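You operate a simulated robot arm through the tools that you are given. There is no shell and no other tool. Be economical: measure what you need, move in short steps, check, and stop when the job is done.

You run a simulated two-armed robot. Do the job below in one go: nothing can be reset, and whatever is moved stays where it is left.

Task
Close the middle drawer of the grey check bench. Put the white coupler fitting on top of the low white fitting with two blue bands. Take the small yellow cap and leave it in the grey floor tray. Fetch the white reducer with a yellow band over a black band and set it on the blue filter with white pleats. Put the white reducer with a blue band over a black band on the top of the drawer cabinet. Take the yellow plug and put it on the top of the small blue bench. Put two of the short white pipes from the top of the small blue bench on the top of the grey ring bench. The order is free. Set down upright: white coupler fitting, white reducer with a yellow band over a black band, white reducer with a blue band over a black band, yellow plug, short white pipe.

The check looks at the end state, three seconds after you hand in, the way a careful person would. Anything else that was tipped, shoved, dropped, spilled or broken makes it a failure. A push-on lid holds only when it is set on centred and level and pressed home; a screw cap is set on level and turned clockwise until tight.

Robot
Two 7-joint arms with two-finger parallel grippers on one trunk, on a base that drives. Base frame: it is fixed to the floor where the robot stands at the start and does not move with it; the origin is under the middle of the robot, x ahead of it, y to its left, z up. Lengths are in cm, angles in rad, forces in N, time in s.
The left shoulder is at the start at [6, 14.7, 54.3], the right one opposite. With the tool pointing down near the work surface each hand reaches from about 32 to 76 cm from the robot's upright axis, wherever it stands, measured 20 degrees to its own side. Places, roughly: blue filter with white pleats (17x14x2 cm) [80, -50, 80]; grey floor tray (20x16x5 cm) [230, -170, 80]; low white fitting with two blue ba (6x7x8 cm) [370, -380, 80]; middle drawer of the grey check bench [60, -10, 60]; short white pipe (4x4x8 cm) [-150, 10, 80]; short white pipe (5x5x8 cm) [-140, 50, 80]; small yellow cap (4x4x3 cm) [260, -160, 80]; top of the drawer cabinet [260, -140, 80]; top of the grey ring bench [-230, -100, 80]; top of the small blue bench [-150, 10, 80]; white coupler fitting (5x5x8 cm) [280, -490, 80]; white reducer with a blue band ove (6x7x9 cm) [-90, 120, 40]; white reducer with a yellow band o (7x8x9 cm) [-110, 90, 40]; yellow plug (6x6x8 cm) [-70, 150, 80]. Payload 3.43 kg a hand.
The TCP of each hand is the grasp point between the finger pads, 3 cm short of the fingertips. In the tool frame z runs along the fingers and y along their closing line. The gripper opens to 9.4 cm. The fingers are 2.8 cm wide and 1 cm thick; the gripper's body (5 by 9.6 cm) begins 5.5 cm behind the TCP.
Orientation is that of the tool frame in the base frame, as [roll, pitch, yaw] about the fixed x, y, z axes, in that order (R = Rz(yaw) Ry(pitch) Rx(roll)). With the fingers straight down and closing along the base's y, the tool's x points along the base's -x, its y along +y and its z along -z.

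Tools
- The arms move only by the tool nudge_tool. It takes "left_moves", "right_moves" or both (then of equal length, played together; a hand with none holds still); each is a list of rows, each an object of numbers (a shift or turn left out is 0, a gripper value left out holds the last): "rx", "ry", "rz": the turn, a rotation vector about the tool's x, y, z in rad; "tx", "ty", "tz": the shift along the tool's x, y, z in cm; "jaw": the opening, from 0 (shut) to 1 (fully open). In form: [{"rx": .., "ry": .., "rz": .., "tx": .., "ty": .., "tz": .., "jaw": ..}, ...]. A call has 1 to 12 rows; each row shifts and turns the commanded pose from where the row before left it, along the tool's axes as they then stand. Each row takes 0.2 s and may step no farther than 5 cm and 0.15 rad from the row before; otherwise, or with a gripper value out of range, the whole call is refused. Where a pose cannot be reached the arm comes as near as it can. A force on the tool above 40 N (or 10 N above the force at the start of the call, whichever is more), or a blocked arm, ends the call early, and 0.2 s more pass. The fingers move at their own pace (about 7.2 cm/s each) and stop on an object; they squeeze with about 22 N. The grip force told is the motor's: it shows also when the fingers shut on nothing. Time passes only in rows, and 0.2 s behind the last, so rows that do not move let the fingers close. It gives the time, the measured TCP pose, the force on the tool (base axes), the opening and the grip force at its end, in the units of the frame above (readings bear some noise), with the torque about the TCP (base axes, N m) and any sound that the robot's microphone picked up.
- Cameras (640 x 400 px; columns grow to the right, rows downward): "scene" is now at [5.03, -3.42, 117.64]; the picture's right is [-0.39, -0.92, 0.00], its down [-0.53, 0.22, -0.82] and it looks along [0.75, -0.32, -0.58] (base axes); focal length 279 px, centre (320, 200). "left" rides on the left gripper at [7.6, -1.4, -10.3] in its tool frame; the picture's right is [0.18, 0.98, 0.00], its down [-0.75, 0.14, -0.64] and it looks along [-0.63, 0.12, 0.77] (tool axes); focal length 243 px, centre (320, 200). "right" rides on the right gripper at [7.6, 1.4, -10.3] in its tool frame; the picture's right is [-0.18, 0.98, 0.00], its down [-0.75, -0.14, -0.64] and it looks along [-0.63, -0.12, 0.77] (tool axes); focal length 243 px, centre (320, 200). There is no depth. A picture from a camera that has moved, and an enlarged one, comes with that camera's place and axes in the base frame and with its lens.
- capture(camera): a new picture of that camera. The clock stands still meanwhile.
- slide_trunk(by): slides the trunk up (or, below 0, down) by that many cm; the arms and the scene camera ride with it, the base frame stays. It gives what a move gives, with no picture.
- base_move(legs): drives the robot by 1 to 6 legs, each [ahead, left, turn to the left] in cm, cm and rad, along the robot's own axes; the way and the turn of a leg run together, so that a leg with both is an arc; at most 150 cm and 3.142 rad a leg. The arms and the cameras ride along, it lands a little off, and it stops where it bumps. It gives what a move gives.
- head_to(pan, tilt): turns the head with the scene camera to pan (to the left, within 1.501 rad either way) and tilt (down, from -0.506 to 1.204), counted from straight ahead of the robot. It gives what a move gives.
- enlarge(camera, box): a new picture of the part [left, top, right, bottom] of that camera's present view, enlarged. The clock stands still meanwhile.
- job_done(): hands the job in; it is judged then, once.

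Go step by step. Nothing tells you exact positions but the pictures and the camera data: compare them with the known pose of the tool, close in by small moves and look again before you grip or let go. The budget is 217 turns and 208 pictures, counting those below and the enlarged ones. Unless the task says otherwise, let go and move clear before handing in, and close with one line.

The tools are called after "Call:" as name(argument=value, ...) on one line, values as JSON. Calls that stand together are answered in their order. nudge_tool: Moves the arms, as the interface text tells. Its arguments: {"type":"object","properties":{"left_moves":{"type":"array","items":{"type":"object","properties":{"rx":{"type":"number"},"ry":{"type":"number"},"rz":{"type":"number"},"tx":{"type":"number"},"ty":{"type":"number"},"tz":{"type":"number"},"jaw":{"type":"number"}}}},"right_moves":{"type":"array","items":{"type":"object","properties":{"rx":{"type":"number"},"ry":{"type":"number"},"rz":{"type":"number"},"tx":{"type":"number"},"ty":{"type":"number"},"tz":{"type":"number"},"jaw":{"type":"number"}}}}},"required":[]} The other tools are called the same way: slide_trunk (by) slides the trunk up or down; base_move (legs) drives the base; head_to (pan, tilt) turns the head that bears the scene camera; capture (camera) takes a picture; enlarge (camera, box) takes an enlarged picture of a part of a camera's view; job_done () hands the job in.

At the start:

```text
t: 0.0
left_position: [31.05, 2.61, 98.87]
left_ee_rot: [-3.141, 0.0, 3.14]
left_wrist_force: [0.4, 0.8, 0.0]
left_wrist_torque: [0.0, 0.02, 0.0]
left_grip_width: 9.41
left_gripper_force: 0.1
right_position: [29.36, -24.25, 98.81]
right_ee_rot: [3.141, -0.001, -3.141]
right_wrist_force: [0.6, -0.6, -0.3]
right_wrist_torque: [-0.01, -0.01, -0.02]
right_grip_width: 9.38
right_gripper_force: 0.0
trunk travel left (down, up): [-25.0, 0.0]
robot x, y, heading: [-0.04, 0.05, -0.001]
head pan, tilt: [-0.4, 0.613]
```

scene: 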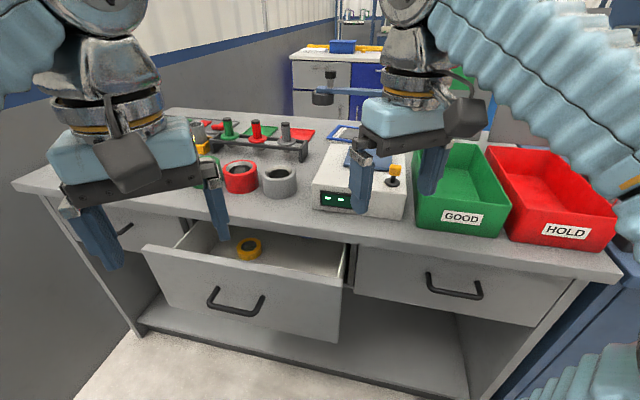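
right: 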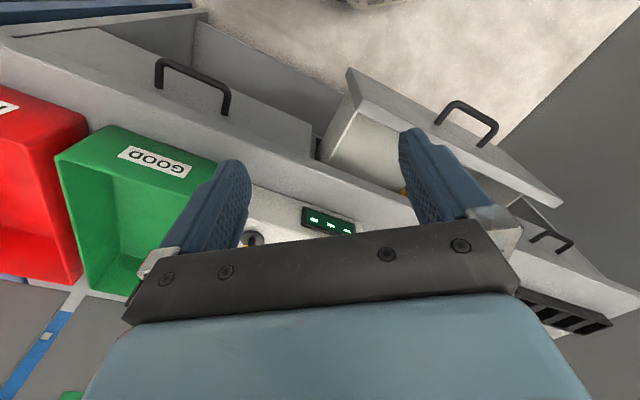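
left: 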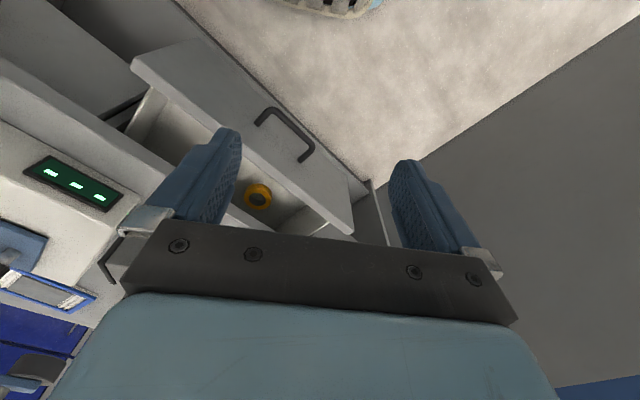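

The grey check bench stands ahead, yawed about -0.62 rad, with its middle drawer open. I'll look around first.

Call:
head_to(pan=-1.0, tilt=0.35)

Call:
capture(camera="scene")

Call:
head_to(pan=1.3, tilt=0.35)

Call:
capture(camera="scene")

```text
t: 1.0
left_position: [31.11, 2.63, 98.87]
left_ee_rot: [3.14, 0.001, -3.141]
left_wrist_force: [1.1, -0.2, 1.3]
left_wrist_torque: [-0.01, -0.02, 0.0]
left_grip_width: 9.4
left_gripper_force: 0.0
right_position: [29.22, -24.31, 98.77]
right_ee_rot: [-3.141, 0.0, -3.141]
right_wrist_force: [-0.1, 0.1, -0.4]
right_wrist_torque: [-0.02, -0.01, -0.03]
right_grip_width: 9.4
right_gripper_force: 0.0
trunk travel left (down, up): [-25.0, 0.0]
robot x, y, heading: [-0.12, 0.14, 0.002]
head pan, tilt: [-1.0, 0.351]
```

```text
204 pictures are left
camera scene: at [1.97, -7.83, 120.02], right [-0.84, -0.54, 0.0], down [-0.19, 0.29, -0.94], along [0.51, -0.79, -0.34], focal length 279 px, centre (320, 200)
```

scene: 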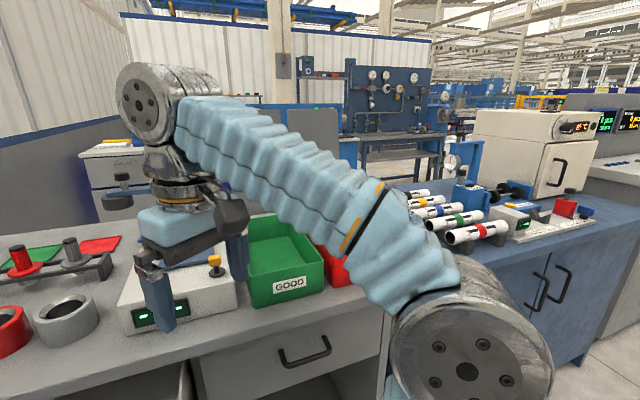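

```text
t: 3.1
left_position: [31.12, 2.63, 98.9]
left_ee_rot: [-3.141, 0.001, 3.14]
left_wrist_force: [0.6, -0.7, -0.4]
left_wrist_torque: [-0.04, -0.02, 0.03]
left_grip_width: 9.4
left_gripper_force: 0.1
right_position: [29.37, -24.32, 98.93]
right_ee_rot: [3.141, 0.001, 3.142]
right_wrist_force: [0.2, 0.4, -0.4]
right_wrist_torque: [0.01, 0.03, -0.02]
right_grip_width: 9.4
right_gripper_force: 0.0
trunk travel left (down, up): [-25.0, 0.0]
robot x, y, heading: [-0.21, -0.24, -0.001]
head pan, tilt: [1.3, 0.351]
```

```text
203 pictures are left
camera scene: at [-0.58, 8.98, 120.03], right [0.96, -0.27, 0.0], down [-0.09, -0.33, -0.94], along [0.25, 0.9, -0.34], focal length 279 px, centre (320, 200)
```

scene: 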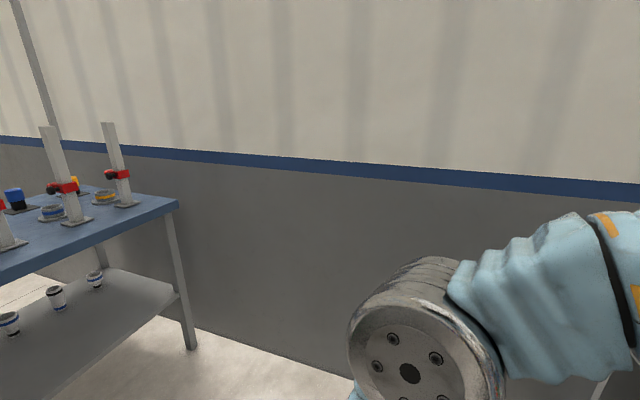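

The blue bench with its lower shelf is behind to the left. I'll turn to face the check bench squarely.

Call:
base_move(legs=[[-15, 0, 0], [0, 0, -0.62]])

Call:
head_to(pan=0, tilt=0.75)

Call:
capture(camera="scene")

```text
t: 6.2
left_position: [11.88, -15.54, 98.89]
left_ee_rot: [3.141, 0.0, 2.538]
left_wrist_force: [-0.1, 0.8, 0.2]
left_wrist_torque: [-0.01, 0.0, -0.02]
left_grip_width: 9.39
left_gripper_force: 0.1
right_position: [-4.75, -36.65, 98.96]
right_ee_rot: [-3.141, -0.001, 2.537]
right_wrist_force: [0.5, -0.3, 0.2]
right_wrist_torque: [-0.02, 0.01, 0.03]
right_grip_width: 9.4
right_gripper_force: 0.1
trunk travel left (down, up): [-25.0, 0.0]
robot x, y, heading: [-15.17, 0.3, -0.604]
head pan, tilt: [1.3, 0.351]
```

```text
t: 7.6
left_position: [11.94, -15.47, 98.85]
left_ee_rot: [3.141, -0.001, 2.537]
left_wrist_force: [0.6, -0.3, 0.6]
left_wrist_torque: [-0.01, 0.01, -0.03]
left_grip_width: 9.42
left_gripper_force: 0.0
right_position: [-4.58, -36.79, 98.76]
right_ee_rot: [-3.141, 0.002, 2.538]
right_wrist_force: [-0.7, 0.5, 0.0]
right_wrist_torque: [0.0, -0.02, 0.0]
right_grip_width: 9.41
right_gripper_force: 0.1
trunk travel left (down, up): [-25.0, 0.0]
robot x, y, heading: [-14.75, -0.01, -0.602]
head pan, tilt: [0.0, 0.75]
```

```text
202 pictures are left
camera scene: at [-10.83, -3.01, 116.46], right [-0.57, -0.82, 0.0], down [-0.56, 0.39, -0.73], along [0.6, -0.42, -0.68], focal length 279 px, centre (320, 200)
```

scene: 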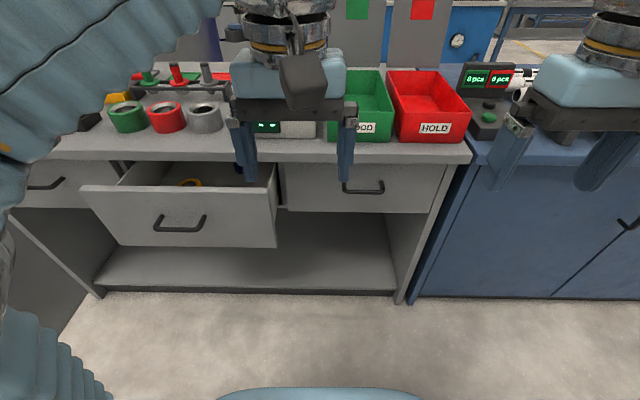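

The drawer face is at about x 50–54 in the robot's own frame, centred about y +32, top z about 75. I'll move the left hand in front of it, shut the gripper and turn it horizontal.

Call:
nudge_tool(left_moves=[{"ty": 4.9, "tx": -1, "jaw": 0}, {"ty": 4.9, "tx": -1}, {"ty": 4.9, "tx": -1}, {"ty": 4.9, "tx": -1}, {"ty": 4.9, "tx": -1}, {"ty": 4.9, "tx": -1}])

Call:
nudge_tool(left_moves=[{"ry": -0.15}, {"ry": -0.15}, {"ry": -0.15}, {"ry": -0.15}, {"ry": -0.15}, {"ry": -0.15}, {"ry": -0.15}, {"ry": -0.15}, {"ry": -0.15}, {"ry": -0.15}])

Call:
capture(camera="scene")

```text
t: 9.0
left_position: [34.24, 5.35, 98.36]
left_ee_rot: [3.141, 0.002, 2.538]
left_wrist_force: [-0.2, 1.0, 0.2]
left_wrist_torque: [-0.02, 0.01, 0.01]
left_grip_width: 0.0
left_gripper_force: 22.0
right_position: [-4.68, -36.6, 98.87]
right_ee_rot: [-3.141, 0.0, 2.537]
right_wrist_force: [0.1, 0.2, -0.2]
right_wrist_torque: [0.02, -0.01, -0.01]
right_grip_width: 9.38
right_gripper_force: 0.0
trunk travel left (down, up): [-25.0, 0.0]
robot x, y, heading: [-14.82, 0.13, -0.604]
head pan, tilt: [0.0, 0.75]
```

```text
t: 11.2
left_position: [33.74, 5.28, 98.83]
left_ee_rot: [-3.138, 1.499, 2.54]
left_wrist_force: [-0.1, -0.6, 0.1]
left_wrist_torque: [-0.02, -0.02, -0.01]
left_grip_width: 0.0
left_gripper_force: 21.9
right_position: [-4.76, -36.65, 98.86]
right_ee_rot: [-3.141, 0.001, 2.536]
right_wrist_force: [0.3, 0.1, -0.2]
right_wrist_torque: [0.04, 0.04, 0.0]
right_grip_width: 9.4
right_gripper_force: 0.0
trunk travel left (down, up): [-25.0, 0.0]
robot x, y, heading: [-14.72, 0.34, -0.602]
head pan, tilt: [0.0, 0.75]
```

```text
201 pictures are left
camera scene: at [-10.83, -3.01, 116.46], right [-0.57, -0.82, 0.0], down [-0.56, 0.39, -0.73], along [0.6, -0.42, -0.68], focal length 279 px, centre (320, 200)
```

scene: 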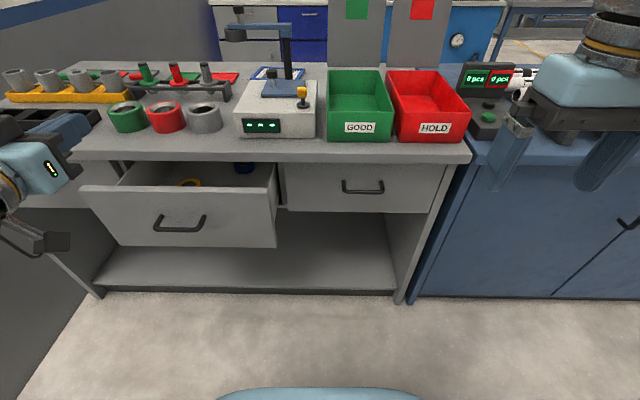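

Tip positions match prediction. I'll lower to just above handle height, then look.

Call:
nudge_tool(left_moves=[{"ry": -0.07, "tx": 4.5}, {"tx": 4.5}, {"tx": 4.5}, {"tx": 4.5}, {"tx": 4.5}, {"tx": 4.5}, {"tz": 3}])

Call:
capture(camera="left")

Call:
capture(camera="scene")

```text
t: 12.8
left_position: [44.17, 6.42, 78.12]
left_ee_rot: [-2.747, 1.568, 2.934]
left_wrist_force: [0.4, 0.2, -0.5]
left_wrist_torque: [0.01, 0.0, -0.02]
left_grip_width: 0.0
left_gripper_force: 22.0
left hand out of reach, approached as far as the arm can: row 3, 4, 5, 6
right_position: [-4.6, -36.59, 98.86]
right_ee_rot: [3.141, 0.0, 2.537]
right_wrist_force: [0.0, -0.1, 0.4]
right_wrist_torque: [0.01, -0.02, 0.0]
right_grip_width: 9.36
right_gripper_force: 0.2
trunk travel left (down, up): [-25.0, 0.0]
robot x, y, heading: [-15.04, -0.15, -0.603]
head pan, tilt: [0.0, 0.75]
```

```text
200 pictures are left
camera left: at [34.81, 11.17, 70.41], right [0.56, 0.81, -0.18], down [-0.45, 0.48, 0.75], along [0.7, -0.34, 0.63], focal length 243 px, centre (320, 200)
```

left: 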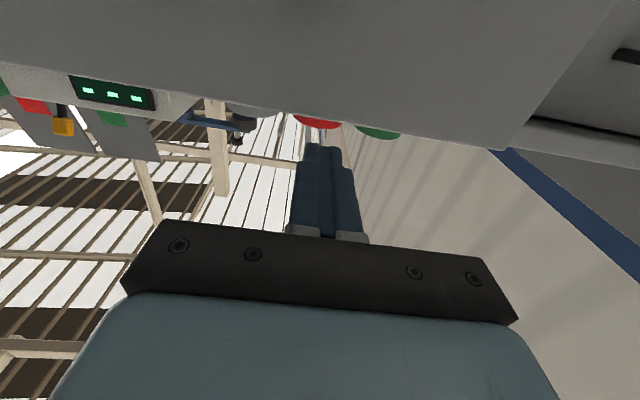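

```text
199 pictures are left
camera scene: at [-10.84, -2.99, 116.46], right [-0.57, -0.82, 0.0], down [-0.56, 0.39, -0.73], along [0.6, -0.42, -0.68], focal length 279 px, centre (320, 200)
```

scene: 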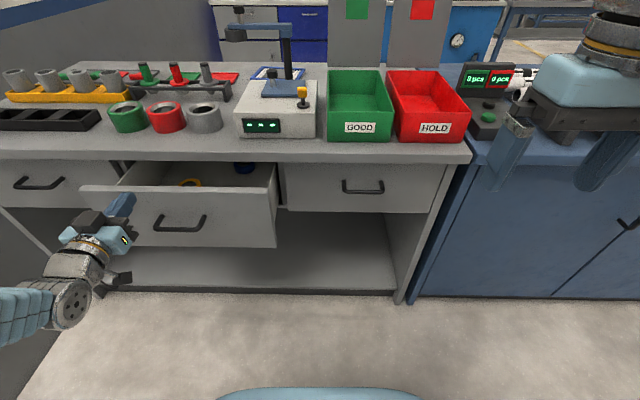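

The arm was too folded there. I'll back the base off and shift left so the drawer lies ahead of the left arm.

Call:
base_move(legs=[[-22, 12, 0]])

Call:
nudge_tool(left_moves=[{"ty": -4.5}, {"ty": -4.5}, {"ty": -4.5}, {"ty": -4.5, "tx": 3}, {"tx": 3}])

Call:
capture(camera="scene")

```text
t: 14.7
left_position: [33.37, 28.64, 78.05]
left_ee_rot: [-2.789, 1.569, 2.886]
left_wrist_force: [0.6, 0.2, 0.8]
left_wrist_torque: [0.01, -0.01, 0.03]
left_grip_width: 0.0
left_gripper_force: 21.8
right_position: [-15.79, -14.02, 98.85]
right_ee_rot: [3.14, 0.001, 2.53]
right_wrist_force: [-0.7, -0.2, -0.9]
right_wrist_torque: [0.04, 0.01, -0.02]
right_grip_width: 9.39
right_gripper_force: 0.1
trunk travel left (down, up): [-25.0, 0.0]
robot x, y, heading: [-25.85, 22.52, -0.613]
head pan, tilt: [0.0, 0.75]
```

```text
refused: row 4 steps farther than a row can; nothing moved
```

```text
198 pictures are left
camera scene: at [-21.71, 19.6, 116.46], right [-0.57, -0.82, 0.0], down [-0.56, 0.39, -0.73], along [0.6, -0.42, -0.68], focal length 279 px, centre (320, 200)
```

scene: 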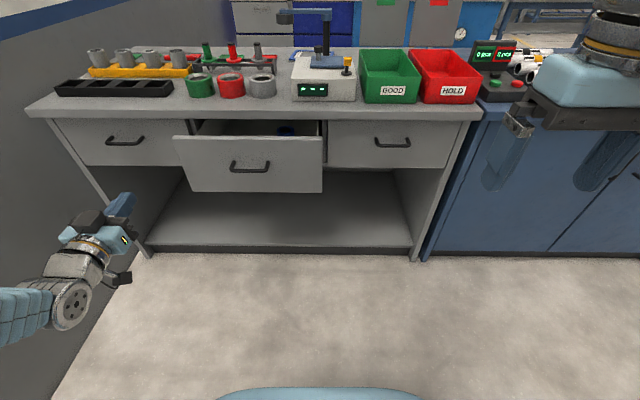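

Now the drawer face is at robot x about 70, y about 19.5, z 59–76 with the handle around z 71. I'll aim at z 65, below the handle.

Call:
nudge_tool(left_moves=[{"ty": -3.9}, {"ty": -3.9}, {"ty": -3.9}, {"ty": -3.9, "tx": 2.2}, {"ty": -3.8, "tx": 2.2}, {"tx": 4.3}, {"tx": 4.3}])

Call:
capture(camera="scene")

```text
t: 16.3
left_position: [29.66, 10.72, 67.7]
left_ee_rot: [-2.402, 1.568, -3.012]
left_wrist_force: [-1.1, 0.7, 0.3]
left_wrist_torque: [0.03, 0.03, 0.01]
left_grip_width: 0.0
left_gripper_force: 21.8
left hand out of reach, approached as far as the arm can: row 1, 2, 3, 4, 5, 6
right_position: [-15.86, -14.05, 98.99]
right_ee_rot: [-3.141, 0.001, 2.532]
right_wrist_force: [-0.2, 0.6, -0.3]
right_wrist_torque: [-0.04, -0.04, -0.01]
right_grip_width: 9.38
right_gripper_force: 0.1
trunk travel left (down, up): [-25.0, 0.0]
robot x, y, heading: [-26.34, 22.74, -0.609]
head pan, tilt: [0.0, 0.75]
```

```text
197 pictures are left
camera scene: at [-21.74, 19.63, 116.47], right [-0.57, -0.82, 0.0], down [-0.56, 0.39, -0.73], along [0.6, -0.42, -0.68], focal length 279 px, centre (320, 200)
```

scene: 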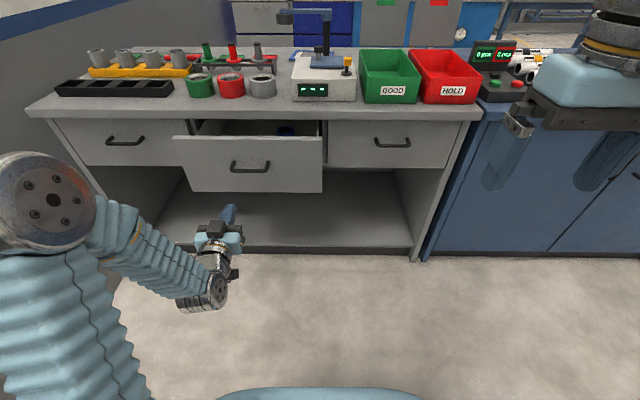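

TCP is at robot (53, 22, 67.7), tips at 56, pointing at the drawer. Now push forward.

Call:
nudge_tool(left_moves=[{"tz": 3, "tx": 1.5}, {"tz": 3, "ty": -1.5}, {"tz": 3}, {"tz": 2}, {"tz": 2}])

Call:
capture(camera="scene")

```text
t: 17.5
left_position: [39.23, 2.18, 66.27]
left_ee_rot: [-2.524, 1.57, -3.133]
left_wrist_force: [0.4, 0.0, 0.0]
left_wrist_torque: [-0.01, -0.02, -0.01]
left_grip_width: 0.02
left_gripper_force: 22.5
right_position: [-15.86, -14.02, 98.85]
right_ee_rot: [3.141, -0.002, 2.531]
right_wrist_force: [-0.2, -0.5, -0.3]
right_wrist_torque: [0.02, -0.03, 0.04]
right_grip_width: 9.4
right_gripper_force: 0.0
trunk travel left (down, up): [-25.0, 0.0]
robot x, y, heading: [-25.97, 22.65, -0.616]
head pan, tilt: [0.0, 0.75]
```

```text
196 pictures are left
camera scene: at [-21.72, 19.62, 116.46], right [-0.57, -0.82, 0.0], down [-0.56, 0.39, -0.73], along [0.6, -0.42, -0.68], focal length 279 px, centre (320, 200)
```

scene: 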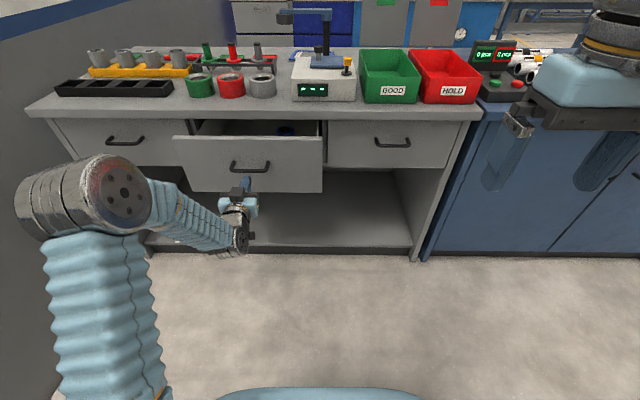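

Tips are about to touch just below the handle. Pushing slowly.

Call:
nudge_tool(left_moves=[{"tz": 1.5}, {"tz": 1.5}, {"tz": 1.5}, {"tz": 1.5}, {"tz": 1.5}, {"tz": 1.5}, {"tz": 1.5}])

Call:
capture(camera="scene")

```text
t: 19.1
left_position: [48.2, -3.88, 66.29]
left_ee_rot: [-2.643, 1.57, 3.03]
left_wrist_force: [-0.1, -1.0, 0.4]
left_wrist_torque: [0.02, 0.0, -0.02]
left_grip_width: 0.0
left_gripper_force: 22.0
right_position: [-15.88, -14.0, 98.94]
right_ee_rot: [-3.141, 0.0, 2.531]
right_wrist_force: [-0.2, -0.3, 0.4]
right_wrist_torque: [-0.01, 0.01, -0.01]
right_grip_width: 9.4
right_gripper_force: 0.0
trunk travel left (down, up): [-25.0, 0.0]
robot x, y, heading: [-25.63, 22.73, -0.611]
head pan, tilt: [0.0, 0.75]
```

```text
195 pictures are left
camera scene: at [-21.72, 19.61, 116.46], right [-0.57, -0.82, 0.0], down [-0.56, 0.39, -0.73], along [0.6, -0.42, -0.68], focal length 279 px, centre (320, 200)
```

scene: 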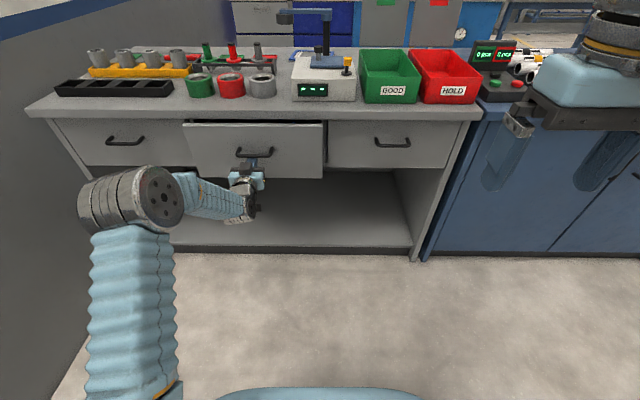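

The drawer slides in freely; I'll push it the rest of the way.

Call:
nudge_tool(left_moves=[{"tz": 1.2}, {"tz": 1.2}, {"tz": 1.2}, {"tz": 1.0}, {"tz": 0.8}, {"tz": 0.8}, {"tz": 0.8}])

Call:
enlarge(camera="scene", box=[20, 80, 480, 270])

```text
t: 20.7
left_position: [53.73, -7.69, 66.28]
left_ee_rot: [-2.716, 1.569, 2.96]
left_wrist_force: [0.8, 0.3, -0.5]
left_wrist_torque: [-0.01, 0.03, 0.02]
left_grip_width: 0.0
left_gripper_force: 21.7
right_position: [-15.81, -14.21, 98.98]
right_ee_rot: [3.141, 0.0, 2.532]
right_wrist_force: [-0.4, 0.8, 0.0]
right_wrist_torque: [0.01, 0.0, 0.01]
right_grip_width: 9.39
right_gripper_force: 0.0
trunk travel left (down, up): [-25.0, 0.0]
robot x, y, heading: [-25.94, 22.71, -0.608]
head pan, tilt: [0.0, 0.75]
```

```text
1.39 times, centred on (250, 175) of scene
camera zoom: at [-21.71, 19.61, 116.46], right [-0.57, -0.82, 0.0], down [-0.56, 0.39, -0.73], along [0.6, -0.42, -0.68], focal length 388 px, centre (417, 235)
```

zoom: 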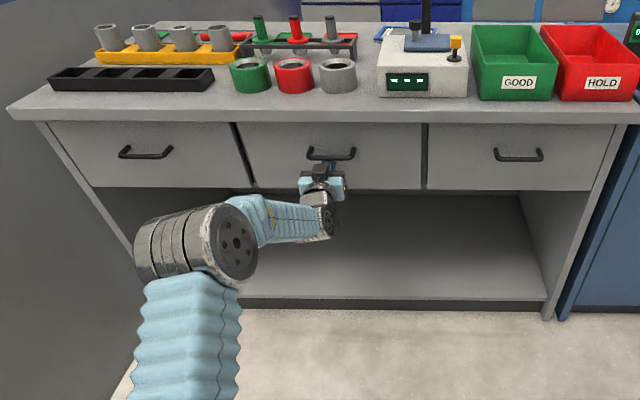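

Nearly flush; a little more until it resists.

Call:
nudge_tool(left_moves=[{"tz": 0.5}, {"tz": 0.5}, {"tz": 0.5}, {"tz": 0.5}, {"tz": 0.5}, {"tz": 0.5}])

Call:
enlarge(camera="scene", box=[20, 80, 480, 270])

```text
t: 21.1
left_position: [53.87, -7.96, 66.35]
left_ee_rot: [-3.134, 1.567, 2.542]
left_wrist_force: [-23.9, 18.3, 5.9]
left_wrist_torque: [-0.35, -0.37, -0.14]
left_grip_width: 0.0
left_gripper_force: 22.0
right_position: [-16.01, -13.98, 99.01]
right_ee_rot: [-3.141, 0.002, 2.532]
right_wrist_force: [-0.2, 0.2, -0.4]
right_wrist_torque: [-0.04, 0.0, 0.0]
right_grip_width: 9.36
right_gripper_force: 0.0
trunk travel left (down, up): [-25.0, 0.0]
robot x, y, heading: [-25.83, 22.65, -0.612]
head pan, tilt: [0.0, 0.75]
stopped in row 2 (left hand): the force on the tool passed its limit at 57 N (the readings are from after the stop); the commanded pose is now the measured one
```

```text
1.39 times, centred on (250, 175) of scene
camera zoom: at [-21.98, 19.79, 116.49], right [-0.57, -0.82, 0.0], down [-0.56, 0.39, -0.73], along [0.6, -0.42, -0.68], focal length 388 px, centre (417, 235)
```

zoom: 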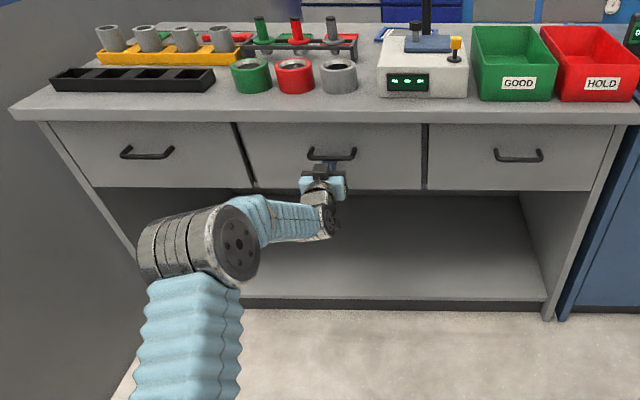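

The drawer hit its stop, so it's closed. I'll retract and turn round to the big blue bench behind.

Call:
nudge_tool(left_moves=[{"tz": -4}, {"tz": -5}, {"tz": -5}, {"tz": -5}, {"tz": -5}, {"tz": -5}])

Call:
base_move(legs=[[0, 0, 3.12]])

Call:
head_to(pan=0, tilt=0.6)

Call:
capture(camera="scene")

Call:
head_to(pan=-0.9, tilt=0.6)

Call:
capture(camera="scene")

Call:
head_to(pan=0.9, tilt=0.5)

Call:
capture(camera="scene")

```text
t: 22.5
left_position: [30.06, 8.51, 65.73]
left_ee_rot: [-3.119, 1.565, 2.554]
left_wrist_force: [0.1, -0.8, 0.4]
left_wrist_torque: [0.03, 0.0, -0.02]
left_grip_width: 0.01
left_gripper_force: 21.8
right_position: [-15.75, -14.1, 98.9]
right_ee_rot: [-3.141, 0.001, 2.533]
right_wrist_force: [0.3, 0.1, 0.1]
right_wrist_torque: [0.03, 0.03, -0.03]
right_grip_width: 9.38
right_gripper_force: 0.1
trunk travel left (down, up): [-25.0, 0.0]
robot x, y, heading: [-25.63, 22.85, -0.613]
head pan, tilt: [0.0, 0.75]
```

```text
t: 30.2
left_position: [-81.53, 38.99, 65.87]
left_ee_rot: [-3.068, 1.564, -0.576]
left_wrist_force: [-0.2, -1.4, -0.2]
left_wrist_torque: [0.03, 0.01, 0.01]
left_grip_width: 0.0
left_gripper_force: 22.2
right_position: [-34.81, 59.76, 98.8]
right_ee_rot: [3.141, 0.0, -0.65]
right_wrist_force: [-0.3, 0.6, -0.3]
right_wrist_torque: [-0.01, 0.03, 0.02]
right_grip_width: 9.39
right_gripper_force: 0.1
trunk travel left (down, up): [-25.0, 0.0]
robot x, y, heading: [-26.01, 22.48, 2.493]
head pan, tilt: [0.0, 0.75]
```

```text
t: 30.9
left_position: [-81.51, 38.9, 65.78]
left_ee_rot: [-3.073, 1.565, -0.584]
left_wrist_force: [-0.3, -0.2, -0.5]
left_wrist_torque: [-0.01, 0.01, 0.02]
left_grip_width: 0.03
left_gripper_force: 21.7
right_position: [-34.8, 59.85, 98.91]
right_ee_rot: [-3.141, -0.001, -0.65]
right_wrist_force: [-0.8, 0.5, 0.2]
right_wrist_torque: [-0.03, 0.03, 0.03]
right_grip_width: 9.38
right_gripper_force: 0.1
trunk travel left (down, up): [-25.0, 0.0]
robot x, y, heading: [-25.66, 22.27, 2.491]
head pan, tilt: [0.0, 0.6]
```

```text
192 pictures are left
camera scene: at [-30.75, 26.21, 117.74], right [0.6, 0.8, 0.0], down [0.45, -0.34, -0.82], along [-0.66, 0.5, -0.57], focal length 279 px, centre (320, 200)
```

scene: 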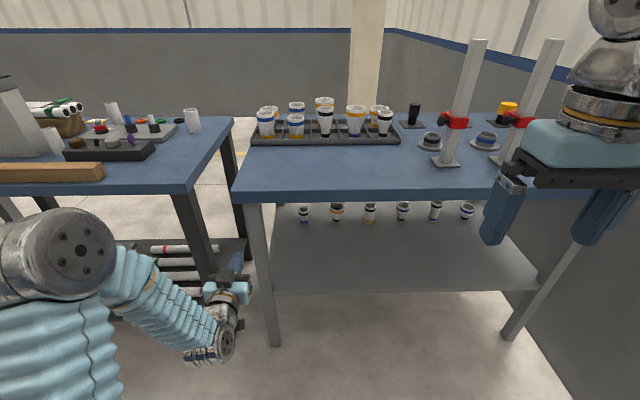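

```text
t: 32.1
left_position: [-81.52, 38.97, 65.75]
left_ee_rot: [-3.072, 1.565, -0.582]
left_wrist_force: [-0.8, 0.0, -0.5]
left_wrist_torque: [0.04, -0.03, -0.01]
left_grip_width: 0.0
left_gripper_force: 21.7
right_position: [-34.86, 59.71, 98.87]
right_ee_rot: [3.141, 0.0, -0.649]
right_wrist_force: [-0.1, -0.5, 1.3]
right_wrist_torque: [-0.01, 0.01, 0.01]
right_grip_width: 9.39
right_gripper_force: 0.1
trunk travel left (down, up): [-25.0, 0.0]
robot x, y, heading: [-26.06, 22.42, 2.49]
head pan, tilt: [-0.901, 0.6]
```

```text
191 pictures are left
camera scene: at [-23.9, 29.7, 117.75], right [1.0, 0.02, 0.0], down [0.01, -0.56, -0.83], along [-0.02, 0.82, -0.56], focal length 279 px, centre (320, 200)
```

scene: 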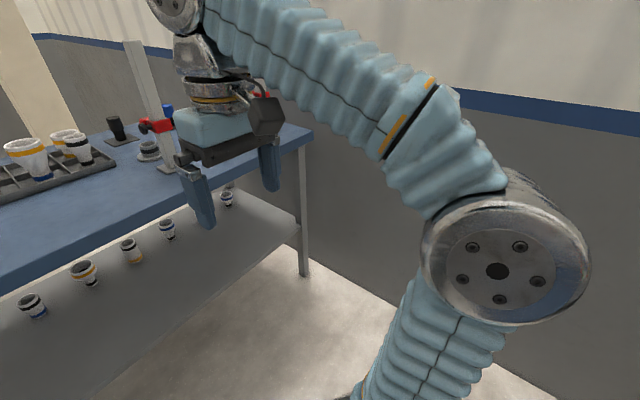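

```text
t: 33.9
left_position: [-81.52, 38.94, 65.83]
left_ee_rot: [-3.07, 1.564, -0.579]
left_wrist_force: [-0.6, -0.2, -0.2]
left_wrist_torque: [0.0, -0.02, -0.06]
left_grip_width: 0.03
left_gripper_force: 22.1
right_position: [-34.76, 59.88, 98.88]
right_ee_rot: [-3.14, -0.002, -0.651]
right_wrist_force: [0.1, -0.3, 0.2]
right_wrist_torque: [0.03, 0.01, 0.01]
right_grip_width: 9.43
right_gripper_force: 0.1
trunk travel left (down, up): [-25.0, 0.0]
robot x, y, heading: [-26.24, 22.77, 2.491]
head pan, tilt: [0.901, 0.499]
```

```text
190 pictures are left
camera scene: at [-32.52, 18.61, 118.66], right [-0.25, 0.97, 0.0], down [0.46, 0.12, -0.88], along [-0.85, -0.22, -0.48], focal length 279 px, centre (320, 200)
```

scene: 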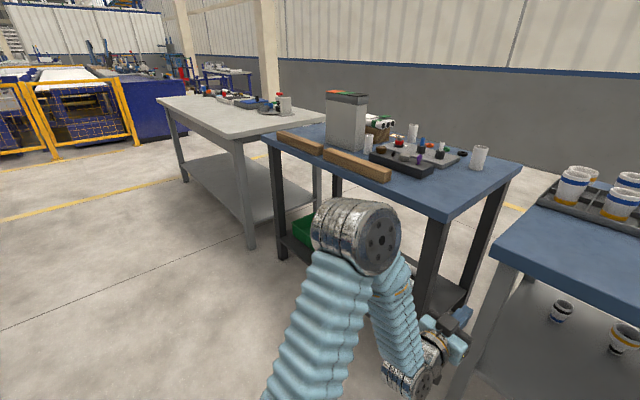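

Six small reducers stand near the back of the shelf. I'll enlarge them to tell the bands.

Call:
head_to(pan=0, tilt=0.5)

Call:
enlarge(camera="scene", box=[280, 180, 500, 270])

Call:
enlarge(camera="scene", box=[220, 60, 600, 280])

```text
t: 35.1
left_position: [-81.42, 39.01, 65.74]
left_ee_rot: [-3.074, 1.564, -0.582]
left_wrist_force: [-0.1, -0.3, 0.0]
left_wrist_torque: [0.02, -0.04, -0.02]
left_grip_width: 0.01
left_gripper_force: 22.0
right_position: [-34.78, 59.69, 98.79]
right_ee_rot: [-3.14, 0.001, -0.648]
right_wrist_force: [-0.5, -0.1, -1.0]
right_wrist_torque: [0.0, -0.01, -0.01]
right_grip_width: 9.36
right_gripper_force: 0.0
trunk travel left (down, up): [-25.0, 0.0]
robot x, y, heading: [-25.87, 22.65, 2.5]
head pan, tilt: [0.0, 0.499]
```

```text
2.91 times, centred on (390, 225) of scene
camera zoom: at [-30.96, 26.36, 118.66], right [0.6, 0.8, 0.0], down [0.38, -0.29, -0.88], along [-0.7, 0.53, -0.48], focal length 812 px, centre (116, 127)
```

zoom: 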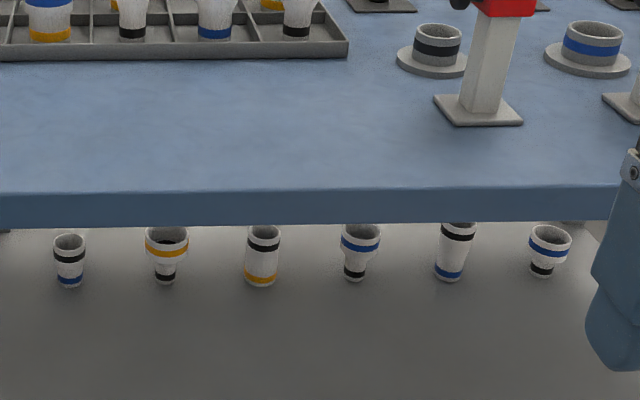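

```text
1.68 times, centred on (410, 170) of scene
camera zoom: at [-30.96, 26.36, 118.66], right [0.6, 0.8, 0.0], down [0.38, -0.29, -0.88], along [-0.7, 0.53, -0.48], focal length 470 px, centre (168, 250)
```

zoom: 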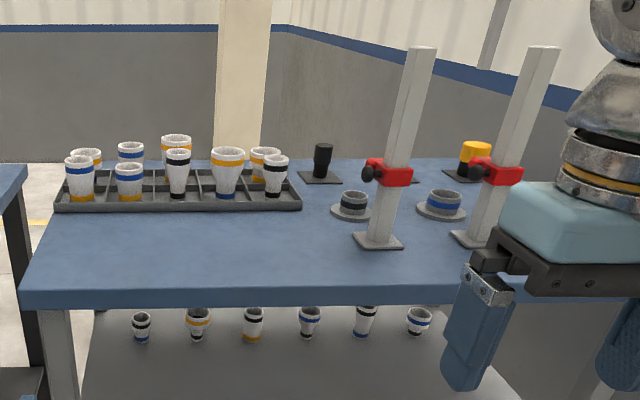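

Second from left is yellow over black; fourth is blue over black (matches the listed place). They stand about 42 cm behind the table edge, so I'll shift right, lower the trunk, and reach in under the table with the left hand tipped.

Call:
base_move(legs=[[0, -24, 0], [8, 0, 0]])

Call:
slide_trunk(by=-14)

Call:
head_to(pan=0, tilt=0.5)

Call:
nudge_tool(left_moves=[{"ry": 0.14, "jaw": 1}, {"ry": 0.14}, {"ry": 0.14}, {"ry": 0.14}])

Call:
capture(camera="scene")

Call:
capture(camera="left")

```text
t: 37.5
left_position: [-73.63, 62.3, 65.72]
left_ee_rot: [-3.064, 1.564, -0.567]
left_wrist_force: [0.3, 0.5, 0.7]
left_wrist_torque: [0.0, -0.01, 0.0]
left_grip_width: 0.0
left_gripper_force: 21.5
right_position: [-26.95, 83.37, 98.9]
right_ee_rot: [-3.141, 0.0, -0.644]
right_wrist_force: [0.4, 0.4, 0.2]
right_wrist_torque: [0.01, -0.01, -0.01]
right_grip_width: 9.41
right_gripper_force: 0.2
trunk travel left (down, up): [-25.0, 0.0]
robot x, y, heading: [-18.03, 46.46, 2.496]
head pan, tilt: [0.0, 0.499]
```

```text
t: 39.1
left_position: [-73.61, 62.31, 51.82]
left_ee_rot: [-3.067, 1.564, -0.571]
left_wrist_force: [-0.1, -0.1, -0.6]
left_wrist_torque: [0.0, 0.01, 0.0]
left_grip_width: 0.0
left_gripper_force: 21.8
right_position: [-26.91, 83.52, 84.88]
right_ee_rot: [-3.141, -0.001, -0.643]
right_wrist_force: [0.2, 0.8, 0.4]
right_wrist_torque: [0.0, -0.02, 0.05]
right_grip_width: 9.41
right_gripper_force: 0.2
trunk travel left (down, up): [-11.0, 14.0]
robot x, y, heading: [-18.25, 46.5, 2.5]
head pan, tilt: [0.0, 0.499]
```

```text
t: 39.8
left_position: [-73.57, 62.28, 51.74]
left_ee_rot: [-3.072, 1.563, -0.576]
left_wrist_force: [-0.3, 0.6, 0.4]
left_wrist_torque: [-0.02, 0.0, -0.03]
left_grip_width: 0.02
left_gripper_force: 21.8
right_position: [-26.98, 83.49, 84.86]
right_ee_rot: [3.141, 0.0, -0.644]
right_wrist_force: [-0.4, -0.7, -0.9]
right_wrist_torque: [0.04, 0.0, -0.01]
right_grip_width: 9.42
right_gripper_force: 0.1
trunk travel left (down, up): [-11.0, 14.0]
robot x, y, heading: [-18.18, 46.27, 2.495]
head pan, tilt: [0.0, 0.499]
```

```text
t: 40.8
left_position: [-73.57, 62.32, 51.76]
left_ee_rot: [-3.14, 1.003, -0.645]
left_wrist_force: [-0.5, -0.1, 0.6]
left_wrist_torque: [-0.01, 0.01, 0.0]
left_grip_width: 9.38
left_gripper_force: 0.0
right_position: [-27.03, 83.45, 84.94]
right_ee_rot: [-3.141, -0.001, -0.644]
right_wrist_force: [-0.2, 0.8, -0.1]
right_wrist_torque: [-0.02, -0.01, 0.02]
right_grip_width: 9.43
right_gripper_force: 0.0
trunk travel left (down, up): [-11.0, 14.0]
robot x, y, heading: [-17.87, 46.18, 2.497]
head pan, tilt: [0.0, 0.499]
```

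```text
187 pictures are left
camera scene: at [-22.99, 50.04, 104.65], right [0.6, 0.8, 0.0], down [0.38, -0.29, -0.88], along [-0.7, 0.53, -0.48], focal length 279 px, centre (320, 200)
```

scene: 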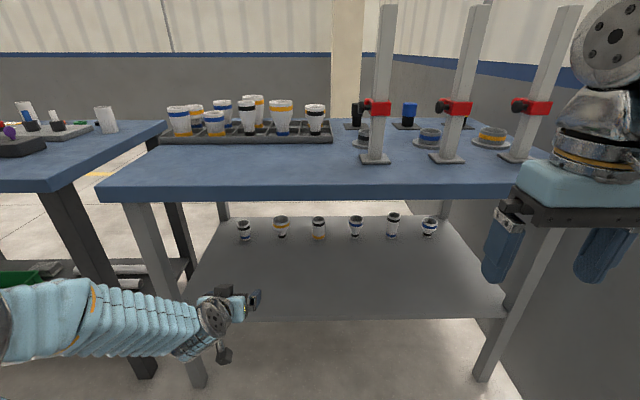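

```text
186 pictures are left
camera left: at [-62.63, 55.84, 50.97], right [-0.51, -0.84, -0.16], down [0.02, -0.2, 0.98], along [-0.86, 0.5, 0.12], focal length 243 px, centre (320, 200)
```

left: 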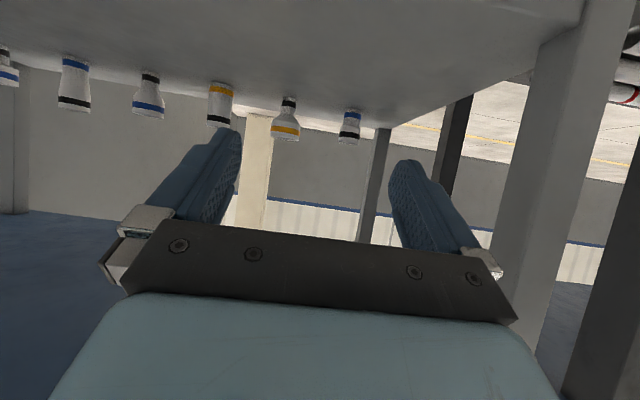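

Triangulating both views: shelf surface z≈36.7, yellow/black reducer centre ≈(-107.5, 94.2). I'll drive 8 cm nearer and advance the left hand to about 10 cm short.

Call:
base_move(legs=[[8, 0, 0]])

Call:
nudge_tool(left_moves=[{"tz": 3.97, "tx": -1.21, "ty": -0.73}, {"tz": 3.97, "tx": -1.21, "ty": -0.73}, {"tz": 3.97, "tx": -1.21, "ty": -0.73}, {"tz": 3.97, "tx": -1.21, "ty": -0.73}, {"tz": 3.97, "tx": -1.21, "ty": -0.73}, {"tz": 3.97, "tx": -1.21, "ty": -0.73}, {"tz": 3.97, "tx": -1.21, "ty": -0.73}])

Call:
capture(camera="scene")

Call:
capture(camera="left")

```text
t: 41.8
left_position: [-79.95, 67.14, 51.77]
left_ee_rot: [-3.14, 1.002, -0.646]
left_wrist_force: [-0.1, -0.5, 0.4]
left_wrist_torque: [-0.03, 0.01, -0.02]
left_grip_width: 9.4
left_gripper_force: 0.0
right_position: [-33.15, 88.15, 84.85]
right_ee_rot: [-3.141, 0.0, -0.647]
right_wrist_force: [1.3, 0.4, 0.2]
right_wrist_torque: [-0.05, 0.03, -0.02]
right_grip_width: 9.39
right_gripper_force: 0.2
trunk travel left (down, up): [-11.0, 14.0]
robot x, y, heading: [-24.31, 50.92, 2.501]
head pan, tilt: [0.0, 0.499]
```

```text
t: 43.4
left_position: [-98.97, 88.2, 44.16]
left_ee_rot: [3.141, 1.003, -0.646]
left_wrist_force: [0.9, -0.5, 0.2]
left_wrist_torque: [-0.05, 0.0, 0.0]
left_grip_width: 9.4
left_gripper_force: 0.0
right_position: [-33.22, 88.2, 84.95]
right_ee_rot: [-3.14, 0.0, -0.646]
right_wrist_force: [0.7, -0.6, -0.2]
right_wrist_torque: [0.0, 0.01, -0.01]
right_grip_width: 9.4
right_gripper_force: 0.0
trunk travel left (down, up): [-11.0, 14.0]
robot x, y, heading: [-24.44, 51.49, 2.495]
head pan, tilt: [0.0, 0.499]
```

```text
185 pictures are left
camera scene: at [-29.34, 54.82, 104.66], right [0.6, 0.8, 0.0], down [0.38, -0.29, -0.88], along [-0.7, 0.53, -0.48], focal length 279 px, centre (320, 200)
```

scene: 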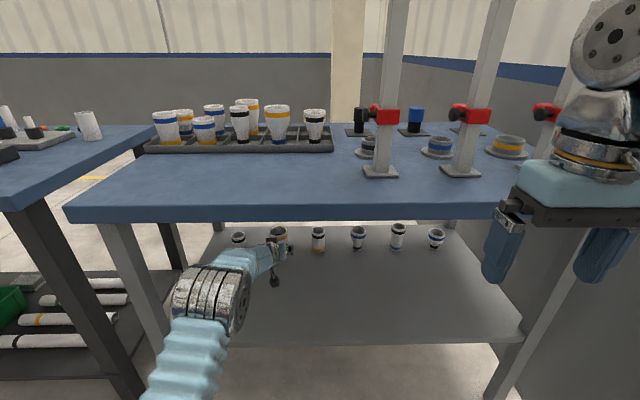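

```text
184 pictures are left
camera left: at [-88.04, 81.78, 43.22], right [-0.51, -0.84, -0.16], down [0.02, -0.2, 0.98], along [-0.86, 0.5, 0.12], focal length 243 px, centre (320, 200)
```

left: 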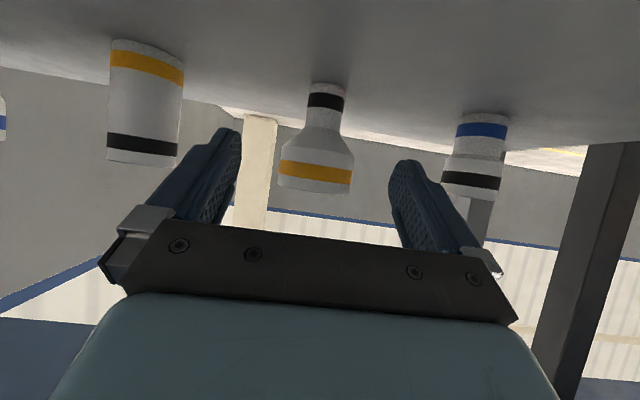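

The reducer is centred between the fingers, about 8.4 cm ahead. Advance and grip.

Call:
nudge_tool(left_moves=[{"tz": 1.87, "tx": -0.92}, {"tz": 1.87, "tx": -0.92}, {"tz": 1.87, "tx": -0.92}, {"tz": 1.87, "tx": -0.92}])

Call:
capture(camera="left")

```text
t: 44.4
left_position: [-104.87, 92.59, 43.09]
left_ee_rot: [-3.14, 1.0, -0.647]
left_wrist_force: [-0.4, 0.2, 0.1]
left_wrist_torque: [0.01, -0.04, 0.01]
left_grip_width: 9.39
left_gripper_force: 0.1
left hand out of reach, approached as far as the arm can: row 4
right_position: [-33.37, 88.24, 84.8]
right_ee_rot: [-3.141, 0.001, -0.645]
right_wrist_force: [0.6, -0.1, -0.1]
right_wrist_torque: [-0.04, -0.02, 0.0]
right_grip_width: 9.38
right_gripper_force: 0.1
trunk travel left (down, up): [-11.0, 14.0]
robot x, y, heading: [-24.07, 51.53, 2.494]
head pan, tilt: [0.0, 0.499]
```

```text
183 pictures are left
camera left: at [-93.91, 86.1, 42.2], right [-0.51, -0.84, -0.16], down [0.02, -0.19, 0.98], along [-0.86, 0.5, 0.12], focal length 243 px, centre (320, 200)
```

left: 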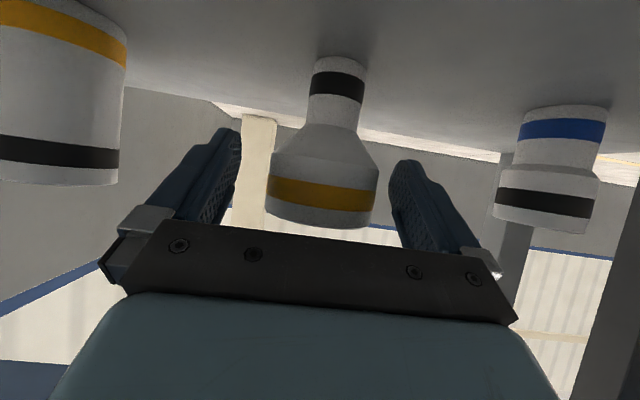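

At the limit but the TCP is on the reducer's axis within about 1 cm. Close.

Call:
nudge_tool(left_moves=[{"jaw": 0}, {}, {}, {}])

Call:
capture(camera="left")

```text
t: 45.4
left_position: [-104.87, 92.61, 43.02]
left_ee_rot: [-3.14, 1.004, -0.645]
left_wrist_force: [-0.1, 0.3, -0.3]
left_wrist_torque: [0.0, -0.03, -0.01]
left_grip_width: 7.09
left_gripper_force: 22.2
right_position: [-33.22, 88.22, 84.91]
right_ee_rot: [-3.14, 0.0, -0.646]
right_wrist_force: [0.6, -0.3, 1.3]
right_wrist_torque: [0.02, -0.02, -0.01]
right_grip_width: 9.39
right_gripper_force: 0.1
trunk travel left (down, up): [-11.0, 14.0]
robot x, y, heading: [-24.62, 51.09, 2.495]
head pan, tilt: [0.0, 0.499]
```

```text
182 pictures are left
camera left: at [-93.93, 86.08, 42.21], right [-0.51, -0.84, -0.16], down [0.02, -0.2, 0.98], along [-0.86, 0.5, 0.12], focal length 243 px, centre (320, 200)
```

left: 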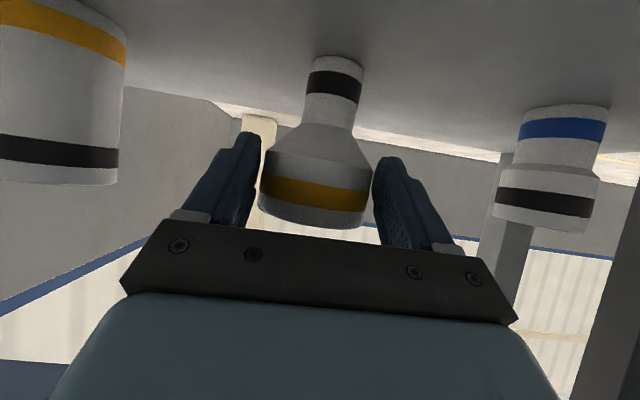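

Gripped at 7.1 cm. Lift a few cm and back straight out from under the table.

Call:
nudge_tool(left_moves=[{"tz": -0.8, "tx": -1.26}, {"tz": -0.8, "tx": -1.26}, {"tz": -3.79, "tx": 2.42}, {"tz": -3.79, "tx": 2.42}, {"tz": -3.79, "tx": 2.42}, {"tz": -3.79, "tx": 2.42}, {"tz": -3.79, "tx": 2.42}, {"tz": -3.79, "tx": 2.42}, {"tz": -3.79, "tx": 2.42}, {"tz": -3.79, "tx": 2.42}, {"tz": -3.79, "tx": 2.42}])

Call:
capture(camera="scene")

```text
t: 47.8
left_position: [-72.54, 68.08, 46.29]
left_ee_rot: [3.141, 1.003, -0.646]
left_wrist_force: [0.7, -0.5, -1.6]
left_wrist_torque: [-0.04, -0.04, 0.02]
left_grip_width: 7.12
left_gripper_force: 22.3
right_position: [-33.33, 88.28, 84.85]
right_ee_rot: [-3.141, 0.0, -0.645]
right_wrist_force: [-0.5, 0.4, -0.4]
right_wrist_torque: [-0.03, -0.01, 0.0]
right_grip_width: 9.38
right_gripper_force: 0.1
trunk travel left (down, up): [-11.0, 14.0]
robot x, y, heading: [-24.6, 51.24, 2.493]
head pan, tilt: [0.0, 0.499]
```

```text
181 pictures are left
camera scene: at [-29.37, 54.86, 104.65], right [0.6, 0.8, 0.0], down [0.38, -0.29, -0.88], along [-0.7, 0.53, -0.48], focal length 279 px, centre (320, 200)
```

scene: 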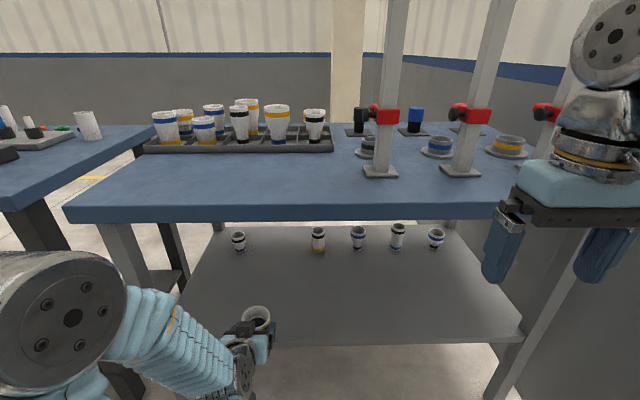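

Reducer is held. Next I'll handle the yellow plug with the right hand; back off, raise the trunk, and shift right to see it.

Call:
base_move(legs=[[-10, 0, 0]])

Call:
slide_trunk(by=14)

Call:
base_move(legs=[[0, -20, 0]])

Call:
head_to(pan=-0.35, tilt=0.4)

Call:
capture(camera="scene")

Call:
capture(camera="right")

```text
t: 49.0
left_position: [-64.65, 62.22, 46.35]
left_ee_rot: [3.14, 1.003, -0.646]
left_wrist_force: [0.4, -0.7, -0.6]
left_wrist_torque: [0.01, -0.01, -0.01]
left_grip_width: 7.06
left_gripper_force: 22.0
right_position: [-25.42, 82.07, 84.75]
right_ee_rot: [-3.14, -0.001, -0.647]
right_wrist_force: [-0.3, 0.9, -0.2]
right_wrist_torque: [0.02, -0.01, -0.01]
right_grip_width: 9.42
right_gripper_force: 0.0
trunk travel left (down, up): [-11.0, 14.0]
robot x, y, heading: [-16.6, 45.23, 2.497]
head pan, tilt: [0.0, 0.499]
```

```text
t: 50.6
left_position: [-64.63, 62.12, 60.32]
left_ee_rot: [3.141, 1.003, -0.646]
left_wrist_force: [-0.3, 0.3, -0.8]
left_wrist_torque: [0.03, -0.01, 0.0]
left_grip_width: 7.12
left_gripper_force: 22.0
right_position: [-25.33, 82.23, 98.96]
right_ee_rot: [3.141, 0.0, -0.645]
right_wrist_force: [-0.6, 0.1, -0.1]
right_wrist_torque: [0.02, 0.01, 0.01]
right_grip_width: 9.4
right_gripper_force: 0.1
trunk travel left (down, up): [-25.0, 0.0]
robot x, y, heading: [-16.51, 45.07, 2.497]
head pan, tilt: [0.0, 0.499]
```

```text
t: 52.2
left_position: [-52.94, 77.76, 60.27]
left_ee_rot: [-3.139, 1.005, -0.641]
left_wrist_force: [0.3, -0.7, -0.7]
left_wrist_torque: [-0.02, -0.01, 0.02]
left_grip_width: 6.45
left_gripper_force: 21.6
right_position: [-13.56, 97.95, 98.83]
right_ee_rot: [3.14, 0.0, -0.643]
right_wrist_force: [-0.2, 0.7, -0.8]
right_wrist_torque: [0.0, -0.01, -0.03]
right_grip_width: 9.39
right_gripper_force: 0.0
trunk travel left (down, up): [-25.0, 0.0]
robot x, y, heading: [-4.71, 60.83, 2.497]
head pan, tilt: [0.0, 0.499]
```

```text
t: 53.0
left_position: [-52.89, 77.83, 60.34]
left_ee_rot: [3.142, 1.003, -0.639]
left_wrist_force: [0.1, 0.9, -1.2]
left_wrist_torque: [0.0, -0.03, -0.01]
left_grip_width: 6.5
left_gripper_force: 21.5
right_position: [-13.64, 98.01, 98.88]
right_ee_rot: [3.141, 0.0, -0.644]
right_wrist_force: [-0.5, -0.4, 0.2]
right_wrist_torque: [0.01, 0.04, -0.02]
right_grip_width: 9.41
right_gripper_force: 0.0
trunk travel left (down, up): [-25.0, 0.0]
robot x, y, heading: [-4.55, 60.96, 2.5]
head pan, tilt: [-0.351, 0.4]
```

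```text
180 pictures are left
camera scene: at [-7.31, 66.93, 119.57], right [0.84, 0.55, 0.0], down [0.21, -0.33, -0.92], along [-0.5, 0.77, -0.39], focal length 279 px, centre (320, 200)
```

scene: 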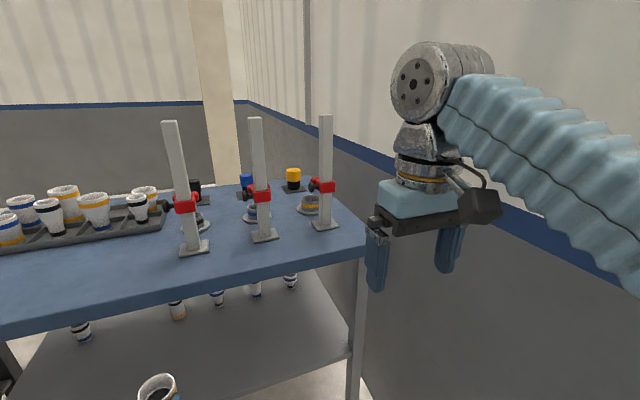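

```text
179 pictures are left
camera right: at [-8.22, 92.18, 109.06], right [-0.74, -0.68, 0.0], down [-0.52, 0.56, 0.64], along [-0.43, 0.47, -0.77], focal length 243 px, centre (320, 200)
```

right: 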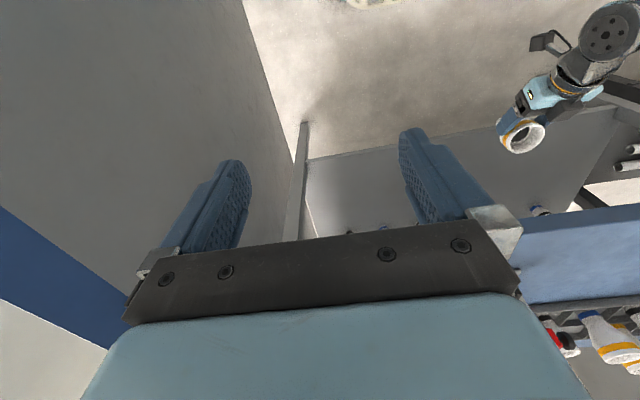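

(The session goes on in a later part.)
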